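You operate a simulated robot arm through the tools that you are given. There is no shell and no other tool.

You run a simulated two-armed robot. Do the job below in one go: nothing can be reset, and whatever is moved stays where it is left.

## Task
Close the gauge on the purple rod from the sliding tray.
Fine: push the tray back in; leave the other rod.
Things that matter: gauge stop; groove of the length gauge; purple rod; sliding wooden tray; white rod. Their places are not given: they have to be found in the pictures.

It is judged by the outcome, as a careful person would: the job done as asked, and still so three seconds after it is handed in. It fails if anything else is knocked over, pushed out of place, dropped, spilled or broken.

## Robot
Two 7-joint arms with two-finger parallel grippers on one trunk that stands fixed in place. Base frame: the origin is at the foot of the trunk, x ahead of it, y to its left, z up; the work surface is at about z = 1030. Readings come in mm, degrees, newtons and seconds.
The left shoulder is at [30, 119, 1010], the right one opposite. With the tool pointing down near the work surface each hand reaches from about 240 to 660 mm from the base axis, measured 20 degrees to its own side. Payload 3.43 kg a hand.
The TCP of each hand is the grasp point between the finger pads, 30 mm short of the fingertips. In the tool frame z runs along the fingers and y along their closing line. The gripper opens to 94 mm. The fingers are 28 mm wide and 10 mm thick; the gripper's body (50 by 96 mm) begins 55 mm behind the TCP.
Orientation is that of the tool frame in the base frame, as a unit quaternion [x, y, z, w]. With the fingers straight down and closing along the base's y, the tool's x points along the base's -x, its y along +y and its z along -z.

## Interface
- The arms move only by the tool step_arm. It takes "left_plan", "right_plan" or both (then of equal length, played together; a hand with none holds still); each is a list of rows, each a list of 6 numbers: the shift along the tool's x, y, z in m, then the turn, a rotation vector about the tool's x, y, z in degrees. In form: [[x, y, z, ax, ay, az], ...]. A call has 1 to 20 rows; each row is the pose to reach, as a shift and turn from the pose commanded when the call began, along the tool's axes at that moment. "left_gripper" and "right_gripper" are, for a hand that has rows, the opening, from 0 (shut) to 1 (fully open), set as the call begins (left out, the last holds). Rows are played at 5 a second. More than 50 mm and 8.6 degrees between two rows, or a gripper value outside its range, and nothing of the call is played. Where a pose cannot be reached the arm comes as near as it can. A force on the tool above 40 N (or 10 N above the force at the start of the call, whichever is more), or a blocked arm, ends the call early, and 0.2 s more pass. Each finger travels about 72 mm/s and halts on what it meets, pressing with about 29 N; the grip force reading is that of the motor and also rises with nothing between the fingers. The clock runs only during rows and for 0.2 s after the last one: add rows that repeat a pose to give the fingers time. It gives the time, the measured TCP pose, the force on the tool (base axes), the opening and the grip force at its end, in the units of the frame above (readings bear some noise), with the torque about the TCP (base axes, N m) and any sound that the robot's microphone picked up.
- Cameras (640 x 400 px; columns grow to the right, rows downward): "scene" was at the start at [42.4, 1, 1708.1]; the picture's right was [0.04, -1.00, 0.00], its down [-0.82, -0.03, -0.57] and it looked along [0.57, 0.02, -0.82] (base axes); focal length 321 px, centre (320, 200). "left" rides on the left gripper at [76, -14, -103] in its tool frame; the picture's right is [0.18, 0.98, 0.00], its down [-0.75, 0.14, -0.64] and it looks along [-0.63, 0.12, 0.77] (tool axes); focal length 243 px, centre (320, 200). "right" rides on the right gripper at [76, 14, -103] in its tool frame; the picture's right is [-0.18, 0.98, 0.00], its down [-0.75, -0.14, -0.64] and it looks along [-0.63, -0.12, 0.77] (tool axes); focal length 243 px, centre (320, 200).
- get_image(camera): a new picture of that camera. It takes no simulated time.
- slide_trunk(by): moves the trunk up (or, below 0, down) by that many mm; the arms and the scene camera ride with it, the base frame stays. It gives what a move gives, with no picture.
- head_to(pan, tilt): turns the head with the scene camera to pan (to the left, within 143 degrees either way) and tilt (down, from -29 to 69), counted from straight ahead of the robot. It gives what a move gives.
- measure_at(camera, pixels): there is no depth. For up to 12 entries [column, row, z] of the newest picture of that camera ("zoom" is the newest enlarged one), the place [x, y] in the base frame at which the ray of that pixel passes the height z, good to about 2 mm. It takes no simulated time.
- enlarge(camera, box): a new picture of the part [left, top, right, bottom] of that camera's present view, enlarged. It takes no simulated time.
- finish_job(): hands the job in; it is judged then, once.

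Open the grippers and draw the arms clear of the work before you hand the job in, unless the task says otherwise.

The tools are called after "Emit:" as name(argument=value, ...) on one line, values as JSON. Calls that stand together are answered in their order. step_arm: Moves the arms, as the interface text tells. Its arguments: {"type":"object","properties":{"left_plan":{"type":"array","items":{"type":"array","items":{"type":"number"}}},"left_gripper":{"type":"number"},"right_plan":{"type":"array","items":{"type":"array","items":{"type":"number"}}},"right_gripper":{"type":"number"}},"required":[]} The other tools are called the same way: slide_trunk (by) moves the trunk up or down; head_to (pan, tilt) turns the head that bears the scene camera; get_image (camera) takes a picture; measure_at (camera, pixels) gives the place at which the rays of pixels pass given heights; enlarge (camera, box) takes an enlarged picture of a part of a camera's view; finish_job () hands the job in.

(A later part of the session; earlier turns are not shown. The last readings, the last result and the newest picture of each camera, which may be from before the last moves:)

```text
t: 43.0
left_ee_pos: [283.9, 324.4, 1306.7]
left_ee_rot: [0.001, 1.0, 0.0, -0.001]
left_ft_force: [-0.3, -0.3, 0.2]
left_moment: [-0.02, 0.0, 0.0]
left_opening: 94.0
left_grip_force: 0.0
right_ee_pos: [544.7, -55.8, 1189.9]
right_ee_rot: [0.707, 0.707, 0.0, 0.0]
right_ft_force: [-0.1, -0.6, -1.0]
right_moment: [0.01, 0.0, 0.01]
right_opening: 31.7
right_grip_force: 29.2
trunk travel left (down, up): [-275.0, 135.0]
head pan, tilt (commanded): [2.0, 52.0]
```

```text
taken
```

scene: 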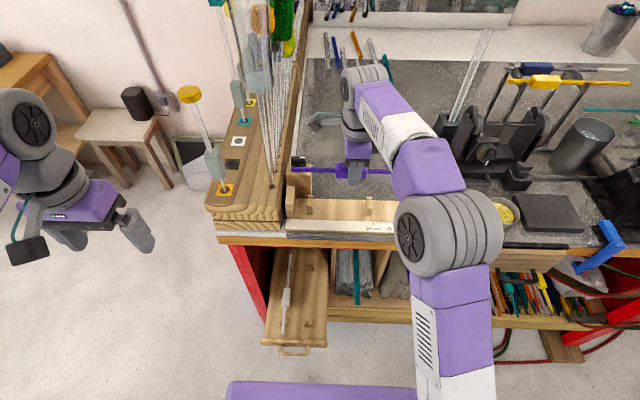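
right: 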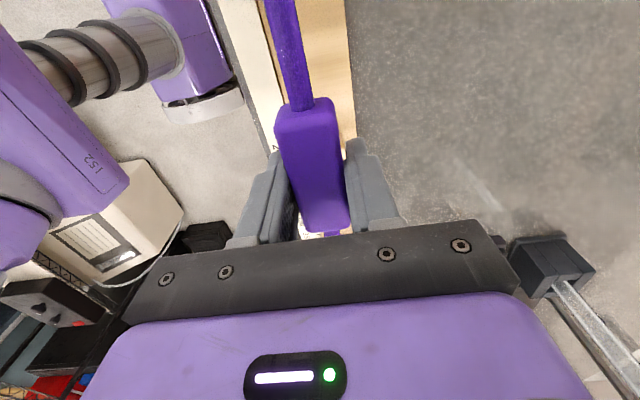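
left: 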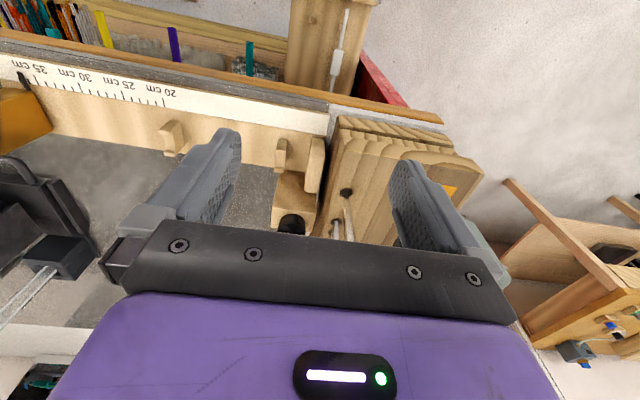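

The rod hovers over the gauge. I lower it to z≈1112, where the tip (y≈80) stays about 6 mm clear of the end block face, and check the alignment.

Emit:
step_arm(right_plan=[[0.0, -0.0005, 0.03, 0, 0, 0], [0.0, -0.001, 0.055, 0, 0, 0], [0.0, -0.0015, 0.078, 0, 0, 0]])

Emit:
get_image(camera="scene")

Emit:
enlarge(camera="scene", box=[280, 160, 410, 241])

Emit:
get_image(camera="right")

```text
t: 43.8
left_ee_pos: [282.9, 324.8, 1306.8]
left_ee_rot: [0.0, 1.0, 0.0, -0.001]
left_ft_force: [0.3, -0.8, -0.5]
left_moment: [0.0, 0.01, 0.0]
left_opening: 94.0
left_grip_force: 0.2
right_ee_pos: [541.8, -56.6, 1114.9]
right_ee_rot: [0.707, 0.707, 0.0, -0.001]
right_ft_force: [0.5, -0.3, -1.0]
right_moment: [0.04, -0.01, 0.04]
right_opening: 31.6
right_grip_force: 29.2
trunk travel left (down, up): [-275.0, 135.0]
head pan, tilt (commanded): [2.0, 52.0]
```

```text
taken
```

scene: 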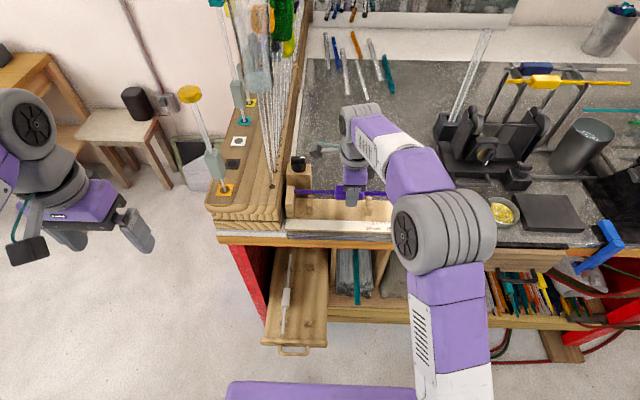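

```text
4.92 times, centred on (345, 200) of scene
```

zoom: 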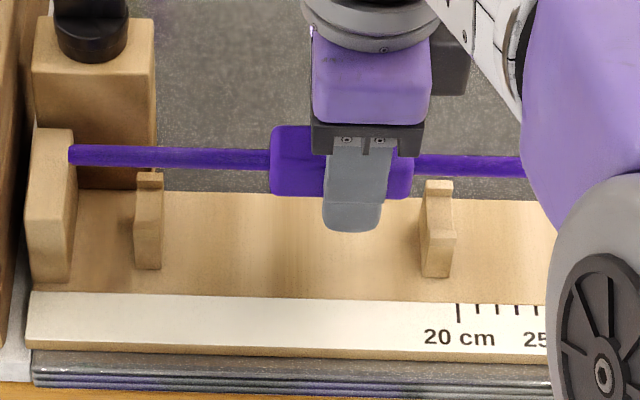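

```text
taken
```

right: 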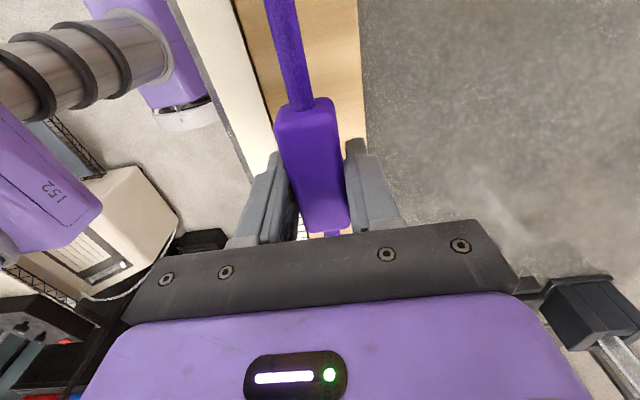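

The rod lies parallel above the groove; block between the supports. I measure the tip, block ends and support 2 in this view to check clearances along y.

Emit:
measure_at(camera="scene", pixels=[[293.8, 190.9, 1098], [293.8, 190.9, 1106], [334.9, 191.9, 1102], [363.7, 195, 1102], [365.3, 199, 1070], [372.1, 199.5, 1070], [307.6, 197, 1070], [313, 197, 1070], [295.2, 192, 1105], [373.3, 222, 1044]])

```text
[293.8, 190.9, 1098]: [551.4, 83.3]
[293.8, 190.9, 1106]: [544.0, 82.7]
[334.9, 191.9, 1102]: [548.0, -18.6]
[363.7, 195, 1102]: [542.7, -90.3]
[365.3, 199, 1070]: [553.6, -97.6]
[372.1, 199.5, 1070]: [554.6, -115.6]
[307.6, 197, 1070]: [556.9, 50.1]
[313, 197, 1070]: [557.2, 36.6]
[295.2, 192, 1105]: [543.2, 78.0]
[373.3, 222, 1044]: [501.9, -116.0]
```

The tip seems to overlap the end block's inner edge in this view. I zoom in strongly there before going lower.

Emit:
enlarge(camera="scene", box=[278, 178, 326, 208])

Emit:
enlarge(camera="scene", box=[340, 178, 388, 208])

```text
13.33 times, centred on (302, 193) of scene
```

zoom: 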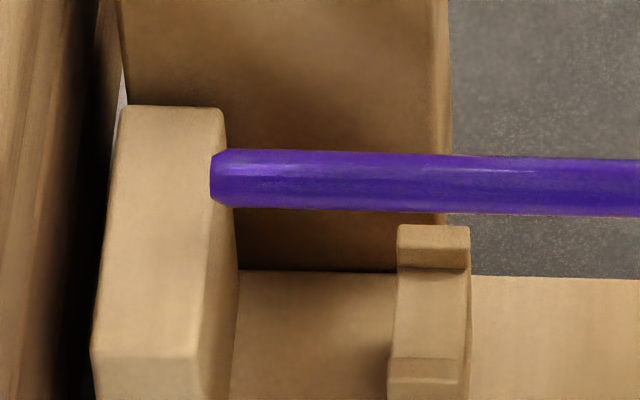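

```text
13.33 times, centred on (364, 193) of scene
```

zoom: 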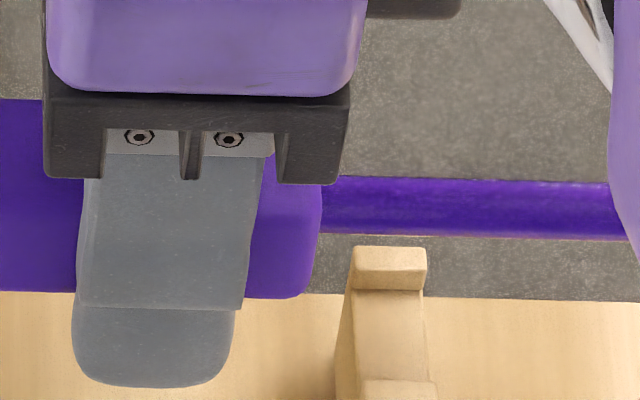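

I'd like a second view of the tip versus the end block. I bring the left hand to (400, 130, 1290) so its camera can look down on that gap; the right hand stays still.

Emit:
step_arm(left_plan=[[-0.02, -0.032, 0.003, 0, 0, 0], [-0.04, -0.065, 0.006, 0, 0, 0], [-0.06, -0.097, 0.009, 0, 0, 0], [-0.08, -0.13, 0.012, 0, 0, 0], [-0.1, -0.162, 0.014, 0, 0, 0], [-0.119, -0.194, 0.016, 0, 0, 0]])

Emit:
get_image(camera="left")

Emit:
enlarge(camera="left", box=[200, 100, 400, 225])

```text
t: 45.2
left_ee_pos: [399.9, 132.0, 1293.6]
left_ee_rot: [0.0, 1.0, 0.0, 0.0]
left_ft_force: [0.4, 0.7, 0.1]
left_moment: [0.0, 0.05, 0.03]
left_opening: 93.9
left_grip_force: 0.1
right_ee_pos: [543.1, -57.5, 1114.0]
right_ee_rot: [0.708, 0.707, 0.0, 0.0]
right_ft_force: [-0.5, -0.5, -1.0]
right_moment: [0.04, 0.02, 0.07]
right_opening: 31.7
right_grip_force: 28.9
trunk travel left (down, up): [-275.0, 135.0]
head pan, tilt (commanded): [2.0, 52.0]
```

```text
taken
```

left: 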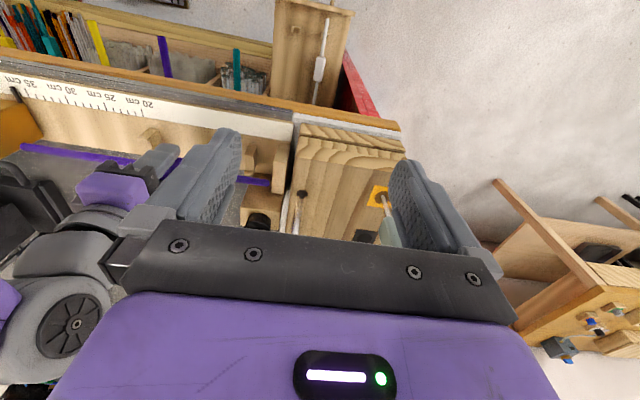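

```text
3.20 times, centred on (300, 162) of left
```

zoom: 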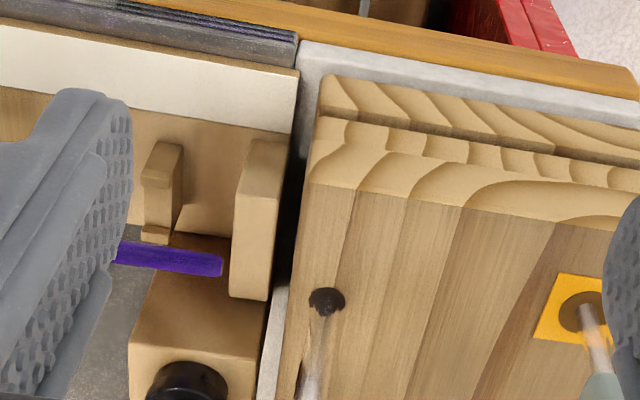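

The left view shows the tip a few mm short of the block's inner edge. I triangulate the block's top corners between both cameras to know its real height.

Emit:
measure_at(camera="left", pixels=[[271.9, 192.3, 1080], [271.9, 192.3, 1105], [274.1, 159.8, 1080], [274.1, 159.8, 1105], [269.4, 182.3, 1095], [269.4, 182.3, 1110], [252.5, 154, 1065], [252.5, 154, 1075]])

Emit:
measure_at(camera="scene", pixels=[[294.65, 186.1, 1080], [294.65, 186.1, 1105], [292.8, 204.9, 1080], [292.8, 204.9, 1105], [293.75, 191.4, 1095], [293.75, 191.4, 1110]])

```text
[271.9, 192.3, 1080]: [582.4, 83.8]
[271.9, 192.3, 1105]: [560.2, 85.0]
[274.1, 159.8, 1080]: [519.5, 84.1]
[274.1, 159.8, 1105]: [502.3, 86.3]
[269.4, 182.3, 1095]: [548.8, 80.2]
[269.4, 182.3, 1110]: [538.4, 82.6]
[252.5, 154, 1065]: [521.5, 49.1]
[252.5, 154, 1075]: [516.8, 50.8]
```

```text
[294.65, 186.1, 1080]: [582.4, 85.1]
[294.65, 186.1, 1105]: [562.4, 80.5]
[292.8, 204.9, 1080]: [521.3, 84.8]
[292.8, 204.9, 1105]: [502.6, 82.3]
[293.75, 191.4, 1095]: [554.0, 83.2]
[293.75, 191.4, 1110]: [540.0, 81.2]
```

The block top is at z≈1085 with its face at y≈84.3; the rod tip is at about (542, 82, 1106), i.e. ~2 mm short of the face and 20 mm above. I check the block's far end against support 2 in the scene view.

Emit:
enlarge(camera="scene", box=[350, 184, 382, 214])

Emit:
measure_at(camera="scene", pixels=[[364.15, 196, 1106], [366.8, 200.5, 1067], [371.9, 200.5, 1067], [366.6, 198, 1070], [308, 198, 1070], [313.2, 198, 1070]])

```text
13.33 times, centred on (366, 199) of scene
```

zoom: 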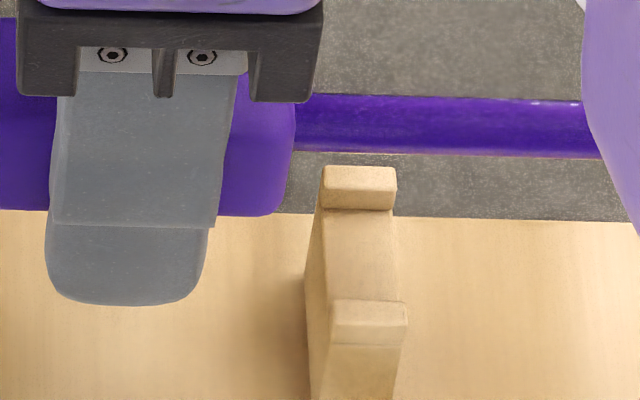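

```text
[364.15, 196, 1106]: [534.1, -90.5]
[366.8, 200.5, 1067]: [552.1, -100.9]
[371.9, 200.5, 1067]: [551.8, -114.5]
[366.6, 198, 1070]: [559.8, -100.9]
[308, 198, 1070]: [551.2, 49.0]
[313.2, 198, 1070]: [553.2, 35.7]
```

About 10 mm clearance to support 2. I shift 1.5 mm right and lower to TCP z≈1086, about 8 mm above the expected seating height.

Emit:
step_arm(right_plan=[[-0.0008, 0, 0.01, 0, 0, 0], [-0.0015, 0, 0.02, 0, 0, 0], [-0.0015, 0, 0.028, 0, 0, 0]])

Emit:
enlarge(camera="scene", box=[285, 170, 405, 230])

Emit:
enlarge(camera="left", box=[220, 120, 330, 220])

```text
t: 46.0
left_ee_pos: [398.5, 133.6, 1292.7]
left_ee_rot: [0.0, 1.0, 0.0, 0.0]
left_ft_force: [0.9, 0.0, 0.7]
left_moment: [-0.03, 0.01, -0.02]
left_opening: 94.1
left_grip_force: 0.0
right_ee_pos: [542.0, -58.1, 1084.7]
right_ee_rot: [0.708, 0.706, -0.001, 0.0]
right_ft_force: [0.1, -0.3, -0.4]
right_moment: [0.0, 0.02, 0.02]
right_opening: 31.9
right_grip_force: 29.1
trunk travel left (down, up): [-275.0, 135.0]
head pan, tilt (commanded): [2.0, 52.0]
```

```text
5.33 times, centred on (345, 200) of scene
```

zoom: 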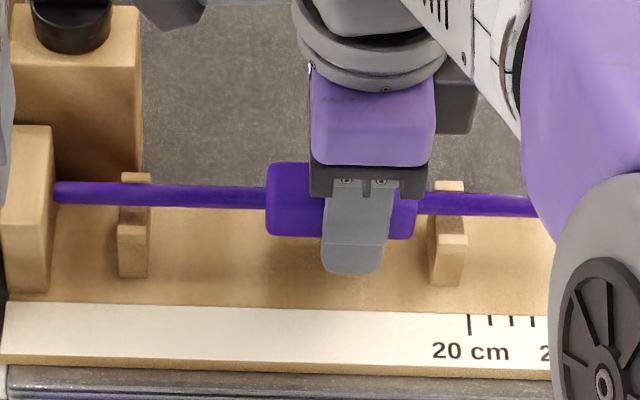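

```text
4.00 times, centred on (275, 170) of left
```

zoom: 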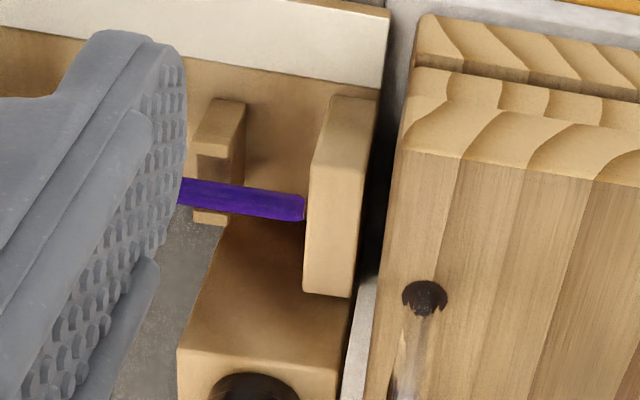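

The rod lies between the prongs at both supports, tip just short of the end block, no contact force yet. I go down in small steps, watching the force.

Emit:
step_arm(right_plan=[[0, 0, 0.0015, 0, 0, 0], [0, 0, 0.003, 0, 0, 0]])

```text
t: 46.6
left_ee_pos: [397.6, 132.1, 1293.2]
left_ee_rot: [0.0, 1.0, 0.0, 0.001]
left_ft_force: [-0.4, 0.6, 0.0]
left_moment: [-0.02, 0.0, 0.0]
left_opening: 93.6
left_grip_force: 0.0
right_ee_pos: [541.6, -58.4, 1082.5]
right_ee_rot: [0.707, 0.707, 0.0, 0.0]
right_ft_force: [0.2, -0.5, -1.5]
right_moment: [0.04, 0.0, 0.01]
right_opening: 31.5
right_grip_force: 28.9
trunk travel left (down, up): [-275.0, 135.0]
head pan, tilt (commanded): [2.0, 52.0]
```

No contact yet at z≈1082.5. I go down another 2 mm.

Emit:
step_arm(right_plan=[[0, 0, 0.001, 0, 0, 0], [0, 0, 0.002, 0, 0, 0]])

Emit:
enlarge(camera="left", box=[220, 120, 330, 220])

```text
t: 47.2
left_ee_pos: [398.6, 132.5, 1293.6]
left_ee_rot: [0.0, 1.0, 0.001, 0.0]
left_ft_force: [-0.2, -0.6, -0.8]
left_moment: [0.01, -0.01, -0.01]
left_opening: 93.8
left_grip_force: 0.1
right_ee_pos: [540.9, -57.5, 1080.8]
right_ee_rot: [0.708, 0.706, 0.0, 0.0]
right_ft_force: [0.1, -1.1, -1.5]
right_moment: [0.02, 0.01, 0.01]
right_opening: 31.8
right_grip_force: 28.7
trunk travel left (down, up): [-275.0, 135.0]
head pan, tilt (commanded): [2.0, 52.0]
```

```text
4.00 times, centred on (275, 170) of left
```

zoom: 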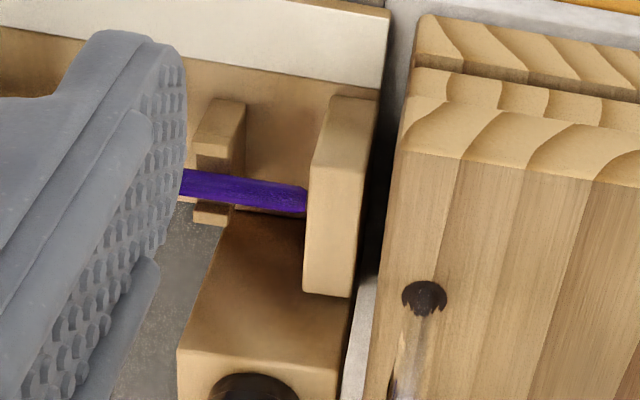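

Still free at z≈1080.8. Another 2 mm down.

Emit:
step_arm(right_plan=[[0, 0, 0.001, 0, 0, 0], [0, 0, 0.002, 0, 0, 0]])

```text
t: 47.8
left_ee_pos: [399.1, 134.5, 1293.5]
left_ee_rot: [0.001, 1.0, 0.0, 0.0]
left_ft_force: [0.4, -0.5, 0.8]
left_moment: [0.02, -0.03, 0.02]
left_opening: 94.2
left_grip_force: 0.1
right_ee_pos: [539.0, -58.8, 1078.9]
right_ee_rot: [0.707, 0.708, -0.001, 0.0]
right_ft_force: [0.9, -0.2, 1.4]
right_moment: [-0.08, -0.03, 0.08]
right_opening: 31.8
right_grip_force: 29.0
trunk travel left (down, up): [-275.0, 135.0]
head pan, tilt (commanded): [2.0, 52.0]
```

The force changed by about +2.5 N: first contact likely. I go 1.5 mm further to confirm.

Emit:
step_arm(right_plan=[[0, 0, 0.001, 0, 0, 0], [0, 0, 0.0015, 0, 0, 0]])

Emit:
enlarge(camera="scene", box=[285, 170, 405, 230])

Emit:
enlarge(camera="left", box=[220, 120, 330, 220])

```text
t: 48.4
left_ee_pos: [397.6, 132.0, 1292.3]
left_ee_rot: [-0.001, 1.0, -0.001, 0.0]
left_ft_force: [-0.3, 0.2, 0.2]
left_moment: [0.01, -0.01, -0.03]
left_opening: 93.7
left_grip_force: 0.0
right_ee_pos: [540.0, -58.2, 1077.8]
right_ee_rot: [0.708, 0.707, 0.001, 0.001]
right_ft_force: [-0.3, -2.9, 8.5]
right_moment: [-0.35, 0.02, 0.02]
right_opening: 31.8
right_grip_force: 28.8
trunk travel left (down, up): [-275.0, 135.0]
head pan, tilt (commanded): [2.0, 52.0]
```

```text
5.33 times, centred on (345, 200) of scene
```

zoom: 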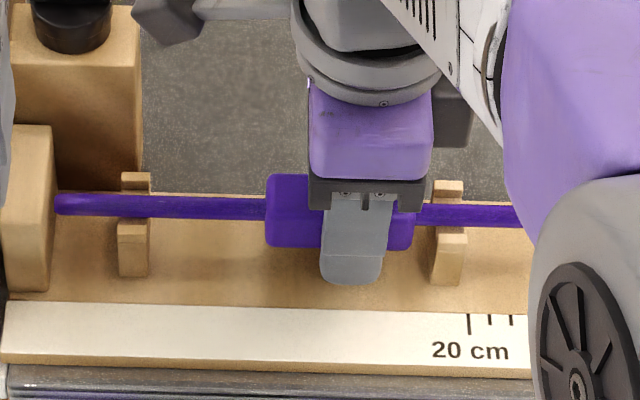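

```text
4.00 times, centred on (275, 170) of left
```

zoom: 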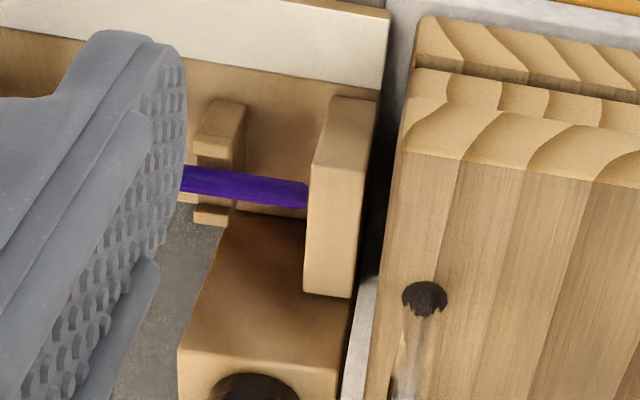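

Firm contact now (8.5 N, mostly at support 2), with the rod between the prongs at both supports. I ease up 1 mm to relieve the pressure and then open the gripper moderately.

Emit:
step_arm(right_plan=[[0, 0, -0.001, 0, 0, 0], [0, 0, -0.001, 0, 0, 0]])

Emit:
step_arm(right_plan=[[0, 0, 0, 0, 0, 0], [0, 0, 0, 0, 0, 0], [0, 0, 0, 0, 0, 0]], right_gripper=0.6)

Emit:
enlarge(camera="scene", box=[285, 170, 405, 230])

Emit:
enlarge(camera="left", box=[220, 120, 330, 220])

Emit:
get_image(camera="right")

```text
t: 49.0
left_ee_pos: [399.2, 132.0, 1292.5]
left_ee_rot: [0.0, 1.0, -0.001, -0.001]
left_ft_force: [0.2, 0.0, -0.3]
left_moment: [0.0, 0.01, 0.02]
left_opening: 94.1
left_grip_force: 0.1
right_ee_pos: [540.7, -58.3, 1078.0]
right_ee_rot: [0.708, 0.707, 0.0, 0.0]
right_ft_force: [3.1, -1.0, 6.8]
right_moment: [-0.03, -0.04, -0.01]
right_opening: 32.0
right_grip_force: 28.9
trunk travel left (down, up): [-275.0, 135.0]
head pan, tilt (commanded): [2.0, 52.0]
```

```text
t: 49.8
left_ee_pos: [398.4, 132.3, 1292.3]
left_ee_rot: [0.001, 1.0, 0.0, 0.001]
left_ft_force: [0.5, -0.5, -0.2]
left_moment: [0.03, 0.0, -0.01]
left_opening: 94.2
left_grip_force: 0.2
right_ee_pos: [541.1, -57.6, 1077.0]
right_ee_rot: [0.707, 0.707, 0.0, 0.0]
right_ft_force: [0.7, -0.3, 0.0]
right_moment: [-0.01, 0.0, -0.03]
right_opening: 56.4
right_grip_force: 0.1
trunk travel left (down, up): [-275.0, 135.0]
head pan, tilt (commanded): [2.0, 52.0]
```

```text
5.33 times, centred on (345, 200) of scene
```

zoom: 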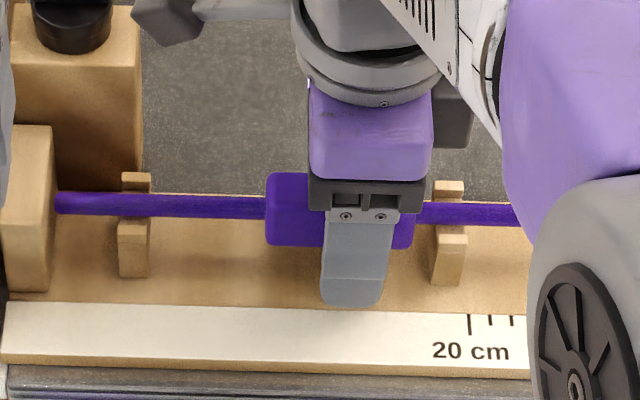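

```text
4.00 times, centred on (275, 170) of left
```

zoom: 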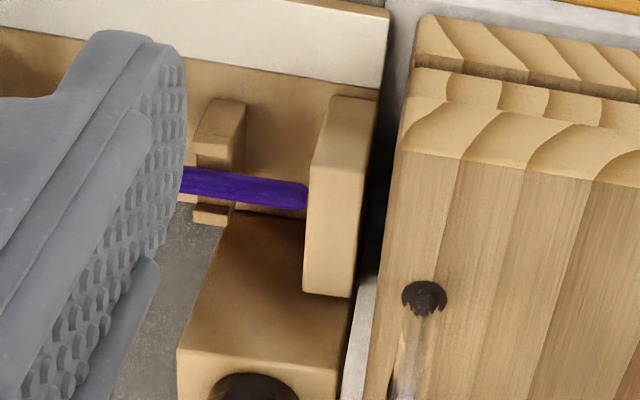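

```text
taken
```

right: 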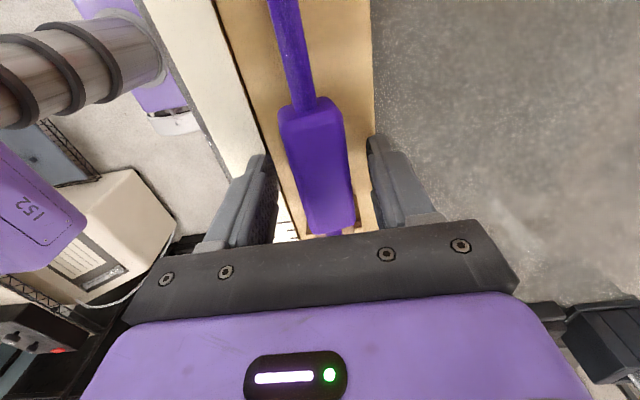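

The rod rests in the groove, gripper free (no force). I lift the hand straight up by 100 mm.

Emit:
step_arm(right_plan=[[0, 0, -0.02, 0, 0, 0], [0, 0, -0.045, 0, 0, 0], [0, 0, -0.075, 0, 0, 0], [0, 0, -0.11, 0, 0, 0]])

Emit:
get_image(camera="right")

Emit:
enlarge(camera="scene", box=[285, 170, 405, 230])

```text
t: 50.8
left_ee_pos: [398.4, 131.5, 1293.9]
left_ee_rot: [0.001, 1.0, 0.0, 0.0]
left_ft_force: [0.6, 0.0, -0.4]
left_moment: [0.0, 0.02, 0.0]
left_opening: 93.8
left_grip_force: 0.1
right_ee_pos: [538.6, -60.5, 1188.4]
right_ee_rot: [0.707, 0.707, 0.0, 0.0]
right_ft_force: [-0.1, 0.9, -0.8]
right_moment: [-0.02, 0.0, -0.01]
right_opening: 56.1
right_grip_force: 0.2
trunk travel left (down, up): [-275.0, 135.0]
head pan, tilt (commanded): [2.0, 52.0]
```

```text
taken
```

right: 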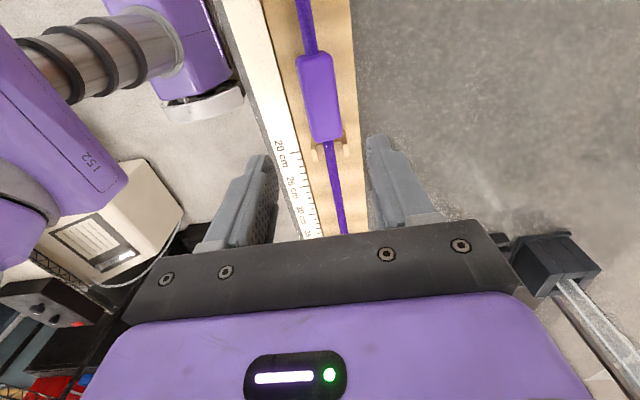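

```text
5.33 times, centred on (345, 200) of scene
```

zoom: 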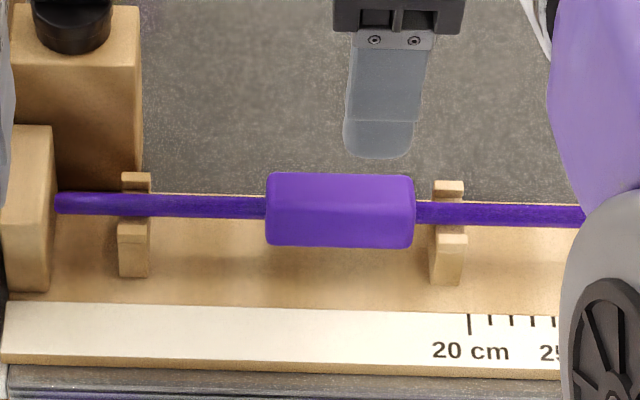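

The purple rod sits cleanly in both notches. Now I look at the stop: full scene view and zoom around the stop, rod end and jar.

Emit:
get_image(camera="scene")

Emit:
enlarge(camera="left", box=[0, 50, 200, 200])

```text
taken
```

scene: 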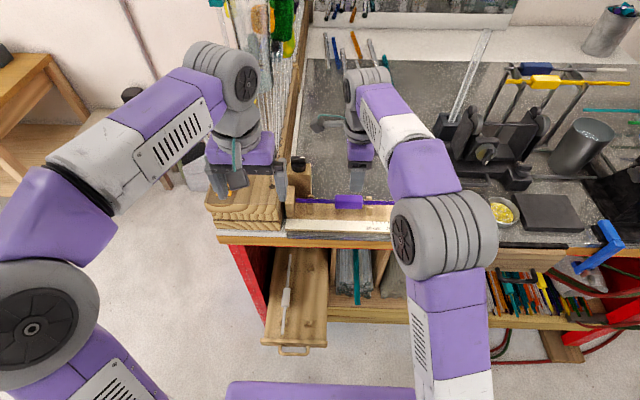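

```text
2.67 times, centred on (100, 125) of left
```

zoom: 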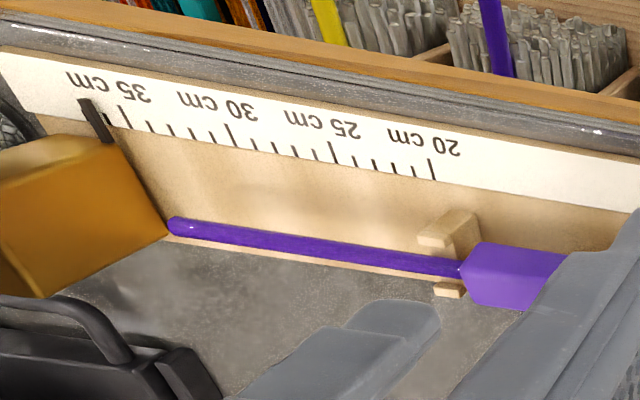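

The far tip of the rod (left zoom (168,227)) is about 36 mm short of the stop's face (pointer near 36 cm). I measure nearby obstacles before moving the right hand toward the stop.

Emit:
measure_at(camera="scene", pixels=[[506, 180, 1080], [530, 180, 1060], [455, 155, 1060], [440, 130, 1100], [485, 155, 1100], [500, 210, 1050], [462, 190, 1050], [520, 210, 1045]])

Emit:
enlarge(camera="scene", box=[420, 60, 640, 240])

```text
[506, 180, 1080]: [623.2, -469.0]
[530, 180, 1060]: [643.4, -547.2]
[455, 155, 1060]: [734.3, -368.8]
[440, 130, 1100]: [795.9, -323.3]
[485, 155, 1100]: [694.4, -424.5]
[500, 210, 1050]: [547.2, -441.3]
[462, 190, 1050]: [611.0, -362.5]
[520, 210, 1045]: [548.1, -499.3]
```

```text
2.22 times, centred on (530, 150) of scene
```

zoom: 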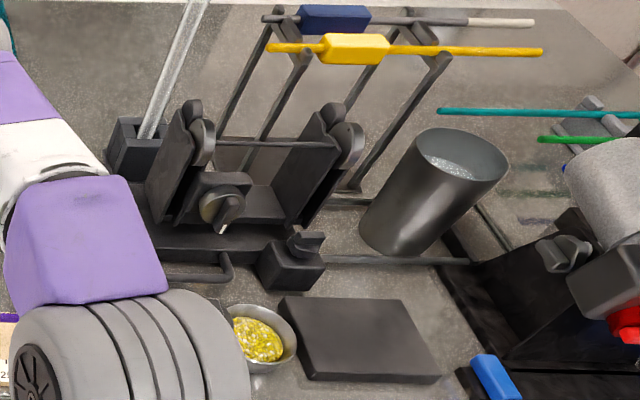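

The stand is well behind at x≥620; only its low loop handle is near the stop. I move the right hand to y≈−150, z≈1220 for a look at the stop with its camera.

Emit:
step_arm(right_plan=[[-0.03, 0, -0.01, 0, 0, 0], [-0.06, 0, -0.02, 0, 0, 0], [-0.09, 0, -0.03, 0, 0, 0]])

Emit:
get_image(camera="right")

Emit:
enlarge(camera="right", box=[230, 60, 410, 230])

```text
t: 51.6
left_ee_pos: [398.4, 131.5, 1294.2]
left_ee_rot: [0.001, 1.0, 0.001, -0.001]
left_ft_force: [-0.3, 0.4, 0.3]
left_moment: [-0.01, -0.03, 0.03]
left_opening: 93.8
left_grip_force: 0.1
right_ee_pos: [539.3, -151.4, 1219.1]
right_ee_rot: [0.707, 0.707, 0.0, 0.0]
right_ft_force: [-0.1, 0.4, -1.4]
right_moment: [-0.01, 0.01, 0.03]
right_opening: 56.4
right_grip_force: 0.1
trunk travel left (down, up): [-275.0, 135.0]
head pan, tilt (commanded): [2.0, 52.0]
```

```text
taken
```

right: 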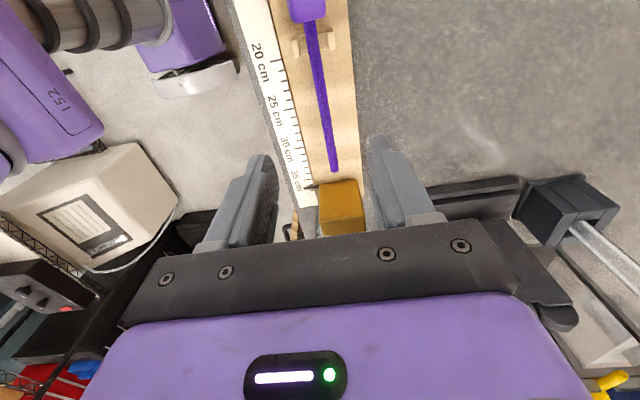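

```text
2.35 times, centred on (320, 145) of right
```

zoom: 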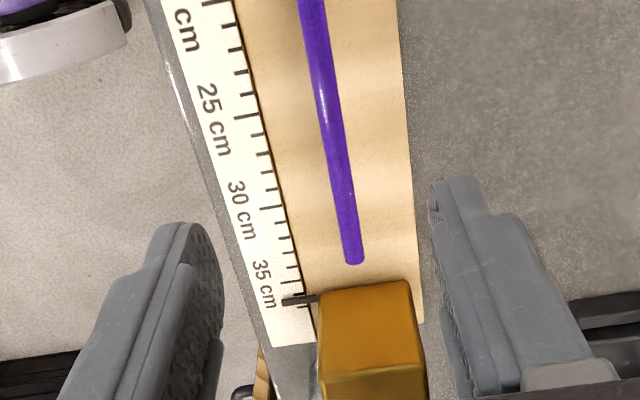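

The stop's face, pointer (just past 36 cm) and the rod tip are visible. I measure the stop's lower and upper edges and the rod tip.

Emit:
measure_at(camera="right", pixels=[[320, 184.3, 1044], [357.4, 180.4, 1044], [319.1, 217.4, 1100], [319.1, 217.4, 1115], [363.4, 214, 1100], [363.4, 214, 1115], [334.4, 172.8, 1070], [305, 188, 1044], [300, 160, 1044], [360, 196, 1044]])

Emit:
measure_at(camera="left", pixels=[[88, 164, 1070], [68, 130, 1044], [87, 167, 1044]])

```text
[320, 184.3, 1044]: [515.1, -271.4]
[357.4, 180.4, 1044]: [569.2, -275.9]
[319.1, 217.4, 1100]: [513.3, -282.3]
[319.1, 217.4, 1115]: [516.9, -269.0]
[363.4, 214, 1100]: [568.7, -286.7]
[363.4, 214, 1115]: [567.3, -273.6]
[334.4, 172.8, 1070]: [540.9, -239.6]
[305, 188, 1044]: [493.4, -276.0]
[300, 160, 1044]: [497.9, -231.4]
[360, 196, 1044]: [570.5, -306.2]
```

```text
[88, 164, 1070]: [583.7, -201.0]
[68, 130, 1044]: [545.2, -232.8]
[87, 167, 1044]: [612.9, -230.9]
```

Stop: x≈514–569, inner face y≈−273, about 29 mm thick, top z≈1112; rod tip at y≈−240. The jar leaves only ~18 mm behind the stop, so I'll grip the stop front-to-back (fingers closing along x). I move above it with 80 mm opening.

Emit:
step_arm(right_plan=[[-0.035, 0.0, 0.0, 0, 0, 0], [-0.07, 0.001, 0.0, 0, 0, 0], [-0.105, 0.002, 0.015, 0, 0, 0], [-0.1356, 0.002, 0.035, 0, 0, 0]], right_gripper=0.87)

Emit:
get_image(camera="right")

Emit:
get_image(camera="scene")

```text
t: 52.6
left_ee_pos: [398.1, 132.3, 1292.6]
left_ee_rot: [0.001, 1.0, -0.001, 0.0]
left_ft_force: [0.4, 0.0, -1.1]
left_moment: [0.03, 0.0, 0.0]
left_opening: 93.8
left_grip_force: 0.1
right_ee_pos: [541.3, -284.2, 1182.3]
right_ee_rot: [0.707, 0.707, -0.001, 0.001]
right_ft_force: [-0.6, 0.6, -1.3]
right_moment: [0.05, -0.05, -0.02]
right_opening: 82.0
right_grip_force: 0.0
trunk travel left (down, up): [-275.0, 135.0]
head pan, tilt (commanded): [2.0, 52.0]
```

```text
taken
```

right: 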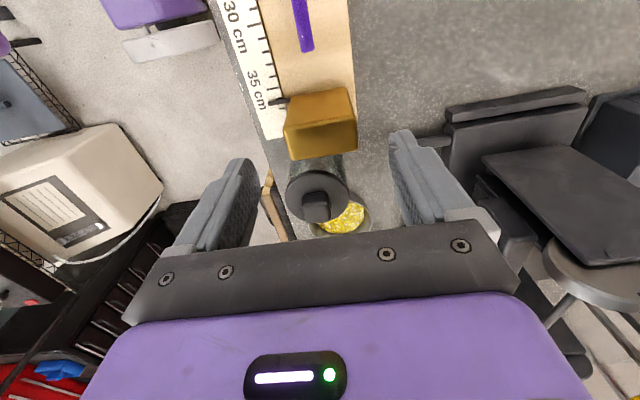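

```text
taken
```

scene: 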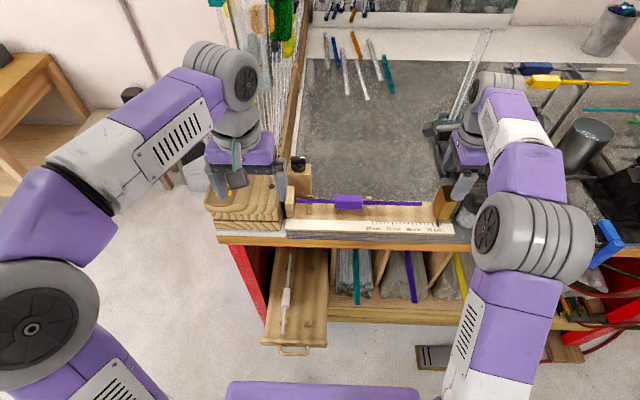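

The stop (px 283–357, 90–160), jar lid (318,190) and bowl are visible from above. I enlarge and measure the stop and jar precisely.

Emit:
enlarge(camera="right", box=[230, 60, 410, 230])

Emit:
enlarge(camera="scene", box=[370, 150, 500, 250])

```text
2.35 times, centred on (320, 145) of right
```

zoom: 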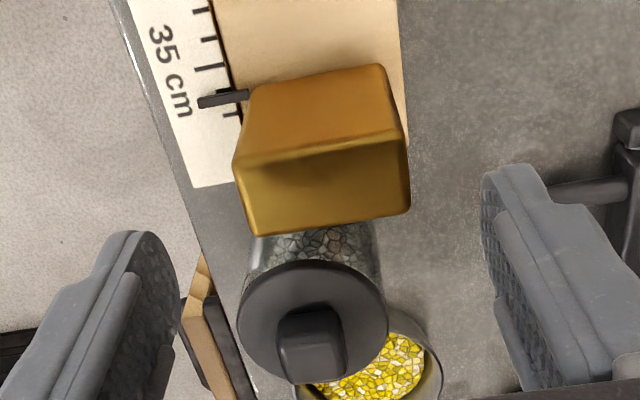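

```text
4.00 times, centred on (435, 200) of scene
```

zoom: 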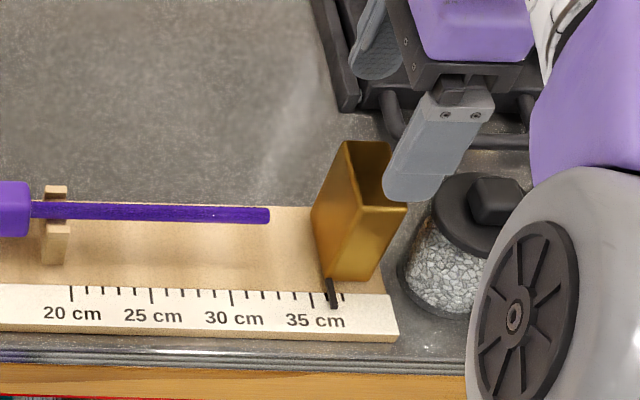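

I measure the stop's top corners and the jar lid from this view.

Emit:
measure_at(camera="right", pixels=[[283.8, 130.2, 1112], [356.1, 118.3, 1112], [358.7, 150.2, 1112], [294.4, 160, 1112], [283.8, 130.2, 1104], [356.1, 118.3, 1104], [317.8, 171.5, 1105], [316.6, 196.2, 1105], [289.3, 98.3, 1044], [347.6, 87.7, 1044]])

Emit:
measure_at(camera="scene", pixels=[[421.3, 185.8, 1112], [432.9, 185.5, 1112], [437.3, 201.5, 1112], [415.2, 203.8, 1112], [422.3, 203.9, 1070]])

```text
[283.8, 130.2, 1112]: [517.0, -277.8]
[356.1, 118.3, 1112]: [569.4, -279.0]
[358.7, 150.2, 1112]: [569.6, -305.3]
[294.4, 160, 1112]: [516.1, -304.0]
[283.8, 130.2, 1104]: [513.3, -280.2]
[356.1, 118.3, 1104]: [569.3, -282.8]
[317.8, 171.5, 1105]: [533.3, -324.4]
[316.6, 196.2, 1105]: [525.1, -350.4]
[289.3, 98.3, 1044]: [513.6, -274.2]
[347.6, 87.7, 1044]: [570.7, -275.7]
```

```text
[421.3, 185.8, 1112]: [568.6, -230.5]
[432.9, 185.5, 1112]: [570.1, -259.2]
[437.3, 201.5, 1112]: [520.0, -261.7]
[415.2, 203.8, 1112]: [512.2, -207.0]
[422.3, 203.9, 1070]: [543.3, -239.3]
```

I check that the black bar right of the back finger (right px ≈ (421,141)) is not under the back finger's path.

Emit:
measure_at(camera="right", pixels=[[418, 142, 1045], [418, 142, 1070], [440, 138, 1045], [440, 138, 1070], [452, 110, 1060], [452, 110, 1090]])

```text
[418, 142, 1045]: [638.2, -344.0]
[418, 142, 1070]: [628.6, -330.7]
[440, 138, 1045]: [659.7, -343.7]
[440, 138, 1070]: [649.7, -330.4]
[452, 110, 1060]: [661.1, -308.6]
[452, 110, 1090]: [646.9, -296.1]
```

The bar is at x≥~610, y≤−330, clear of the finger. I descend around the stop to TCP z≈1092.

Emit:
step_arm(right_plan=[[-0.003, 0.001, 0.03, 0, 0, 0], [-0.004, 0.001, 0.06, 0, 0, 0], [-0.004, 0.001, 0.09, 0, 0, 0]])

Emit:
get_image(camera="right")

Emit:
enlarge(camera="scene", box=[370, 150, 500, 250])

```text
t: 53.4
left_ee_pos: [398.4, 132.5, 1293.5]
left_ee_rot: [0.001, 1.0, 0.0, 0.0]
left_ft_force: [0.8, 0.0, 1.3]
left_moment: [0.03, 0.01, 0.03]
left_opening: 94.1
left_grip_force: 0.0
right_ee_pos: [545.5, -288.9, 1091.4]
right_ee_rot: [0.707, 0.708, 0.001, 0.0]
right_ft_force: [0.3, -0.4, 0.3]
right_moment: [0.01, -0.02, 0.01]
right_opening: 81.7
right_grip_force: 0.0
trunk travel left (down, up): [-275.0, 135.0]
head pan, tilt (commanded): [2.0, 52.0]
```

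```text
taken
```

right: 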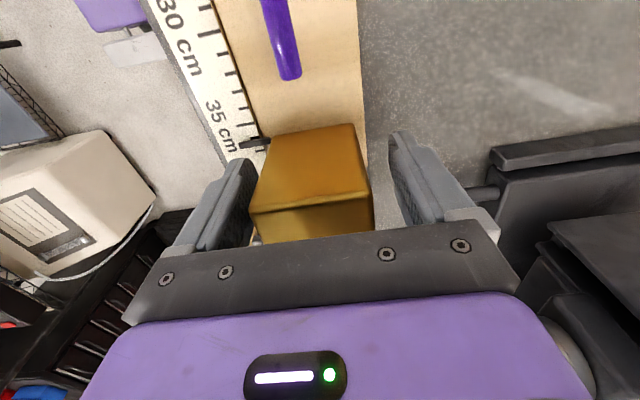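

```text
4.00 times, centred on (435, 200) of scene
```

zoom: 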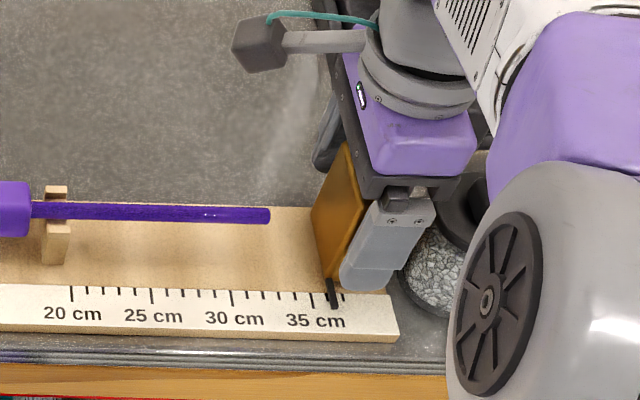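

The fingers straddle the stop; it's about 2.5 mm off-centre toward the front. I correct by −2.5 mm in x and close the gripper on it.

Emit:
step_arm(right_plan=[[0, -0.0025, 0, 0, 0, 0], [0, -0.0025, 0, 0, 0, 0]])

Emit:
step_arm(right_plan=[[0, 0, 0, 0, 0, 0], [0, 0, 0, 0, 0, 0], [0, 0, 0, 0, 0, 0], [0, 0, 0, 0, 0, 0]], right_gripper=0.3)

Emit:
get_image(camera="right")

```text
t: 54.0
left_ee_pos: [397.9, 132.2, 1293.2]
left_ee_rot: [0.002, 1.0, 0.0, 0.0]
left_ft_force: [-0.4, -0.3, -0.5]
left_moment: [0.01, -0.01, 0.0]
left_opening: 93.9
left_grip_force: 0.0
right_ee_pos: [543.0, -287.9, 1091.4]
right_ee_rot: [0.706, 0.708, 0.0, 0.0]
right_ft_force: [0.4, -1.2, -0.9]
right_moment: [0.0, -0.02, -0.03]
right_opening: 81.7
right_grip_force: 0.0
trunk travel left (down, up): [-275.0, 135.0]
head pan, tilt (commanded): [2.0, 52.0]
```

```text
t: 55.0
left_ee_pos: [399.2, 133.5, 1292.9]
left_ee_rot: [0.0, 1.0, 0.0, 0.0]
left_ft_force: [-0.8, -0.1, 0.5]
left_moment: [0.03, 0.0, -0.02]
left_opening: 93.9
left_grip_force: 0.1
right_ee_pos: [541.0, -288.5, 1091.4]
right_ee_rot: [0.707, 0.707, 0.0, 0.0]
right_ft_force: [-1.5, 1.2, -0.4]
right_moment: [0.0, 0.23, 0.09]
right_opening: 60.1
right_grip_force: 45.1
trunk travel left (down, up): [-275.0, 135.0]
head pan, tilt (commanded): [2.0, 52.0]
```

```text
taken
```

right: 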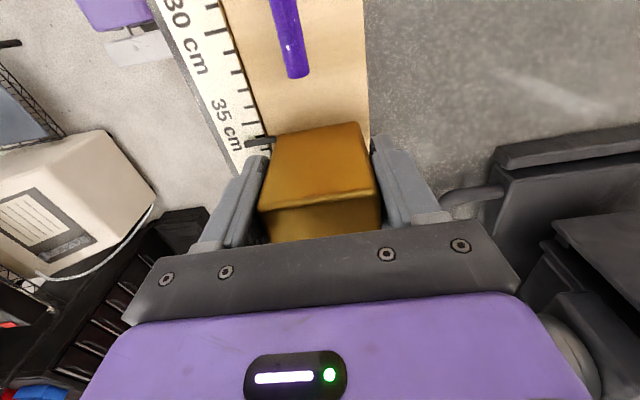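

The stop is held (opening 60 mm). I slide it toward the rod (+y) by 25 mm and check.

Emit:
step_arm(right_plan=[[0.006, 0, 0, 0, 0, 0], [0.012, 0, 0, 0, 0, 0], [0.018, 0, 0, 0, 0, 0], [0.025, 0, 0, 0, 0, 0]])

Emit:
get_image(camera="right")

Emit:
enlarge(camera="scene", box=[370, 150, 500, 250])

```text
t: 56.0
left_ee_pos: [399.3, 133.1, 1294.2]
left_ee_rot: [0.001, 1.0, 0.0, 0.0]
left_ft_force: [0.6, 0.0, -0.5]
left_moment: [0.02, -0.05, -0.01]
left_opening: 94.1
left_grip_force: 0.1
right_ee_pos: [542.3, -263.2, 1090.8]
right_ee_rot: [0.708, 0.707, 0.0, 0.0]
right_ft_force: [-0.3, -0.8, -3.3]
right_moment: [-0.28, 0.31, 0.14]
right_opening: 60.4
right_grip_force: 45.2
trunk travel left (down, up): [-275.0, 135.0]
head pan, tilt (commanded): [2.0, 52.0]
```

```text
taken
```

right: 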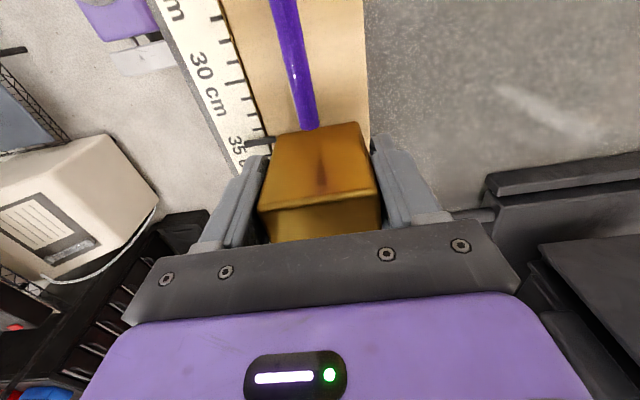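

```text
4.00 times, centred on (435, 200) of scene
```

zoom: 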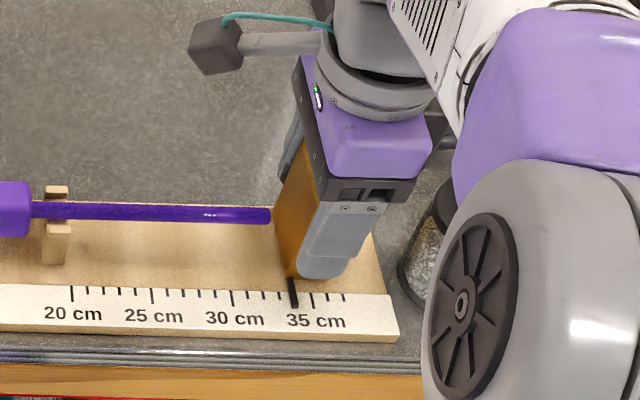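

The stop slides freely; the pointer is now near 33.7 cm. I slide 7 mm more and read the force.

Emit:
step_arm(right_plan=[[0.003, 0, 0, 0, 0, 0], [0.006, 0, 0, 0, 0, 0], [0.007, 0, 0, 0, 0, 0]])

Emit:
enlarge(camera="scene", box=[370, 150, 500, 250])

Emit:
enlarge(camera="left", box=[220, 120, 330, 220])

```text
t: 56.8
left_ee_pos: [399.6, 131.6, 1292.8]
left_ee_rot: [0.001, 1.0, 0.0, 0.0]
left_ft_force: [-0.6, 0.5, 0.4]
left_moment: [0.02, -0.02, 0.0]
left_opening: 94.1
left_grip_force: 0.0
right_ee_pos: [541.4, -256.8, 1091.6]
right_ee_rot: [0.708, 0.707, 0.0, -0.001]
right_ft_force: [-0.6, 0.1, -14.8]
right_moment: [-0.34, -0.92, 0.01]
right_opening: 60.4
right_grip_force: 44.7
trunk travel left (down, up): [-275.0, 135.0]
head pan, tilt (commanded): [2.0, 52.0]
```

```text
4.00 times, centred on (435, 200) of scene
```

zoom: 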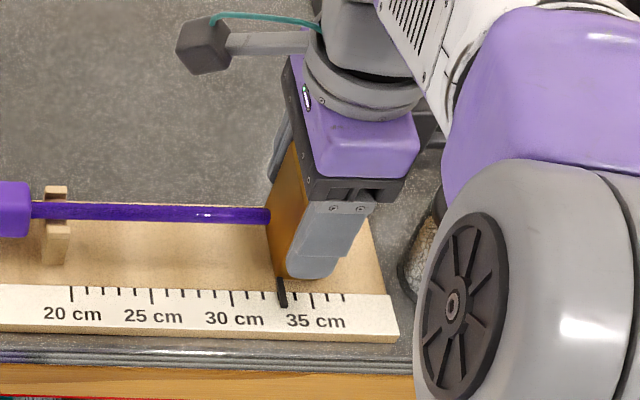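

```text
4.00 times, centred on (275, 170) of left
```

zoom: 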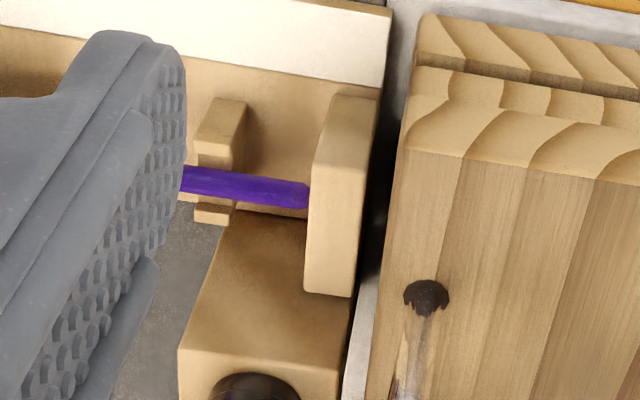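

The pointer is at ~33.1 cm, no push force yet in y; a −15 N vertical strain shows since the stop is on a rail. I ease 0.5 mm downward while sliding 2 mm on.

Emit:
step_arm(right_plan=[[0.001, 0, 0.0005, 0, 0, 0], [0.002, 0, 0.0005, 0, 0, 0]])

Emit:
enlarge(camera="scene", box=[400, 170, 460, 235])

```text
t: 57.4
left_ee_pos: [400.2, 132.5, 1292.1]
left_ee_rot: [0.0, 1.0, 0.001, 0.001]
left_ft_force: [0.3, -0.9, 0.1]
left_moment: [0.02, -0.01, 0.02]
left_opening: 93.9
left_grip_force: 0.1
right_ee_pos: [542.6, -254.3, 1091.3]
right_ee_rot: [0.708, 0.706, -0.001, -0.001]
right_ft_force: [2.7, -2.7, -10.7]
right_moment: [-0.33, 0.51, 0.01]
right_opening: 60.3
right_grip_force: 45.2
trunk travel left (down, up): [-275.0, 135.0]
head pan, tilt (commanded): [2.0, 52.0]
```

```text
6.15 times, centred on (430, 202) of scene
```

zoom: 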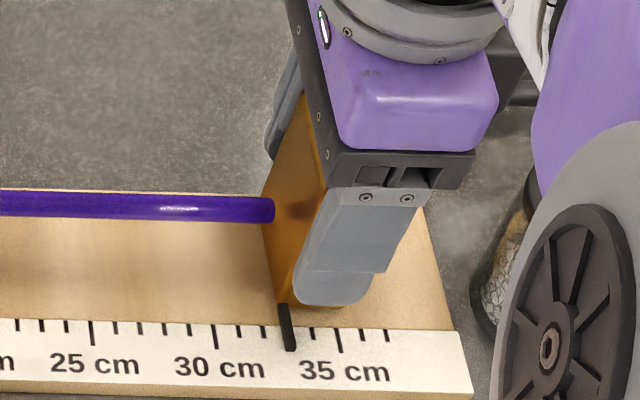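

The rod's reflection in the brass face shows a small gap of a few mm. I continue 2 mm.

Emit:
step_arm(right_plan=[[0.001, 0, 0.0003, 0, 0, 0], [0.002, 0, 0.0005, 0, 0, 0]])

Emit:
enlarge(camera="scene", box=[400, 170, 460, 235])

```text
t: 58.0
left_ee_pos: [399.4, 132.6, 1293.4]
left_ee_rot: [0.001, 1.0, 0.0, -0.001]
left_ft_force: [0.5, -0.2, -0.7]
left_moment: [0.02, -0.01, 0.02]
left_opening: 94.0
left_grip_force: 0.0
right_ee_pos: [542.3, -252.1, 1091.3]
right_ee_rot: [0.708, 0.706, 0.0, 0.0]
right_ft_force: [1.6, -1.1, -6.3]
right_moment: [-0.11, 0.55, 0.05]
right_opening: 60.5
right_grip_force: 44.5
trunk travel left (down, up): [-275.0, 135.0]
head pan, tilt (commanded): [2.0, 52.0]
```

```text
6.15 times, centred on (430, 202) of scene
```

zoom: 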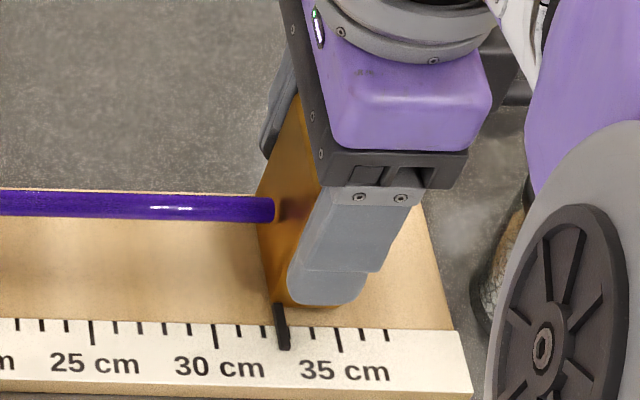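

Pointer at about 32.7 cm, still no push force. I continue 2 mm.

Emit:
step_arm(right_plan=[[0.001, 0, 0.0, 0, 0, 0], [0.002, 0, 0.0, 0, 0, 0]])

Emit:
enlarge(camera="scene", box=[400, 170, 460, 235])

```text
t: 58.6
left_ee_pos: [398.5, 133.4, 1292.8]
left_ee_rot: [0.001, 1.0, -0.001, 0.0]
left_ft_force: [0.3, 0.4, -0.7]
left_moment: [0.01, -0.02, 0.0]
left_opening: 94.0
left_grip_force: 0.1
right_ee_pos: [542.0, -250.3, 1092.4]
right_ee_rot: [0.708, 0.706, -0.001, -0.001]
right_ft_force: [-3.1, -0.9, -11.5]
right_moment: [-0.05, -0.96, 0.11]
right_opening: 60.4
right_grip_force: 44.9
trunk travel left (down, up): [-275.0, 135.0]
head pan, tilt (commanded): [2.0, 52.0]
```

```text
6.15 times, centred on (430, 202) of scene
```

zoom: 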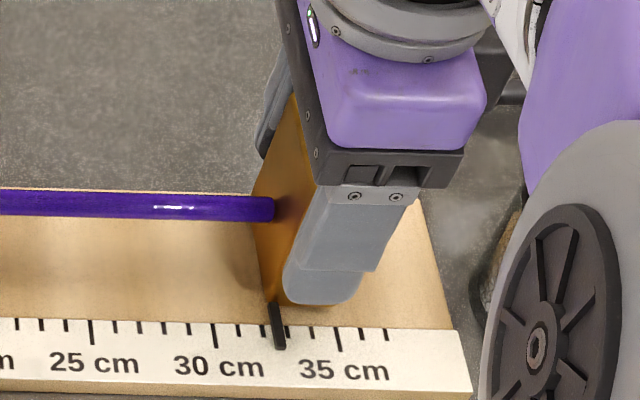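

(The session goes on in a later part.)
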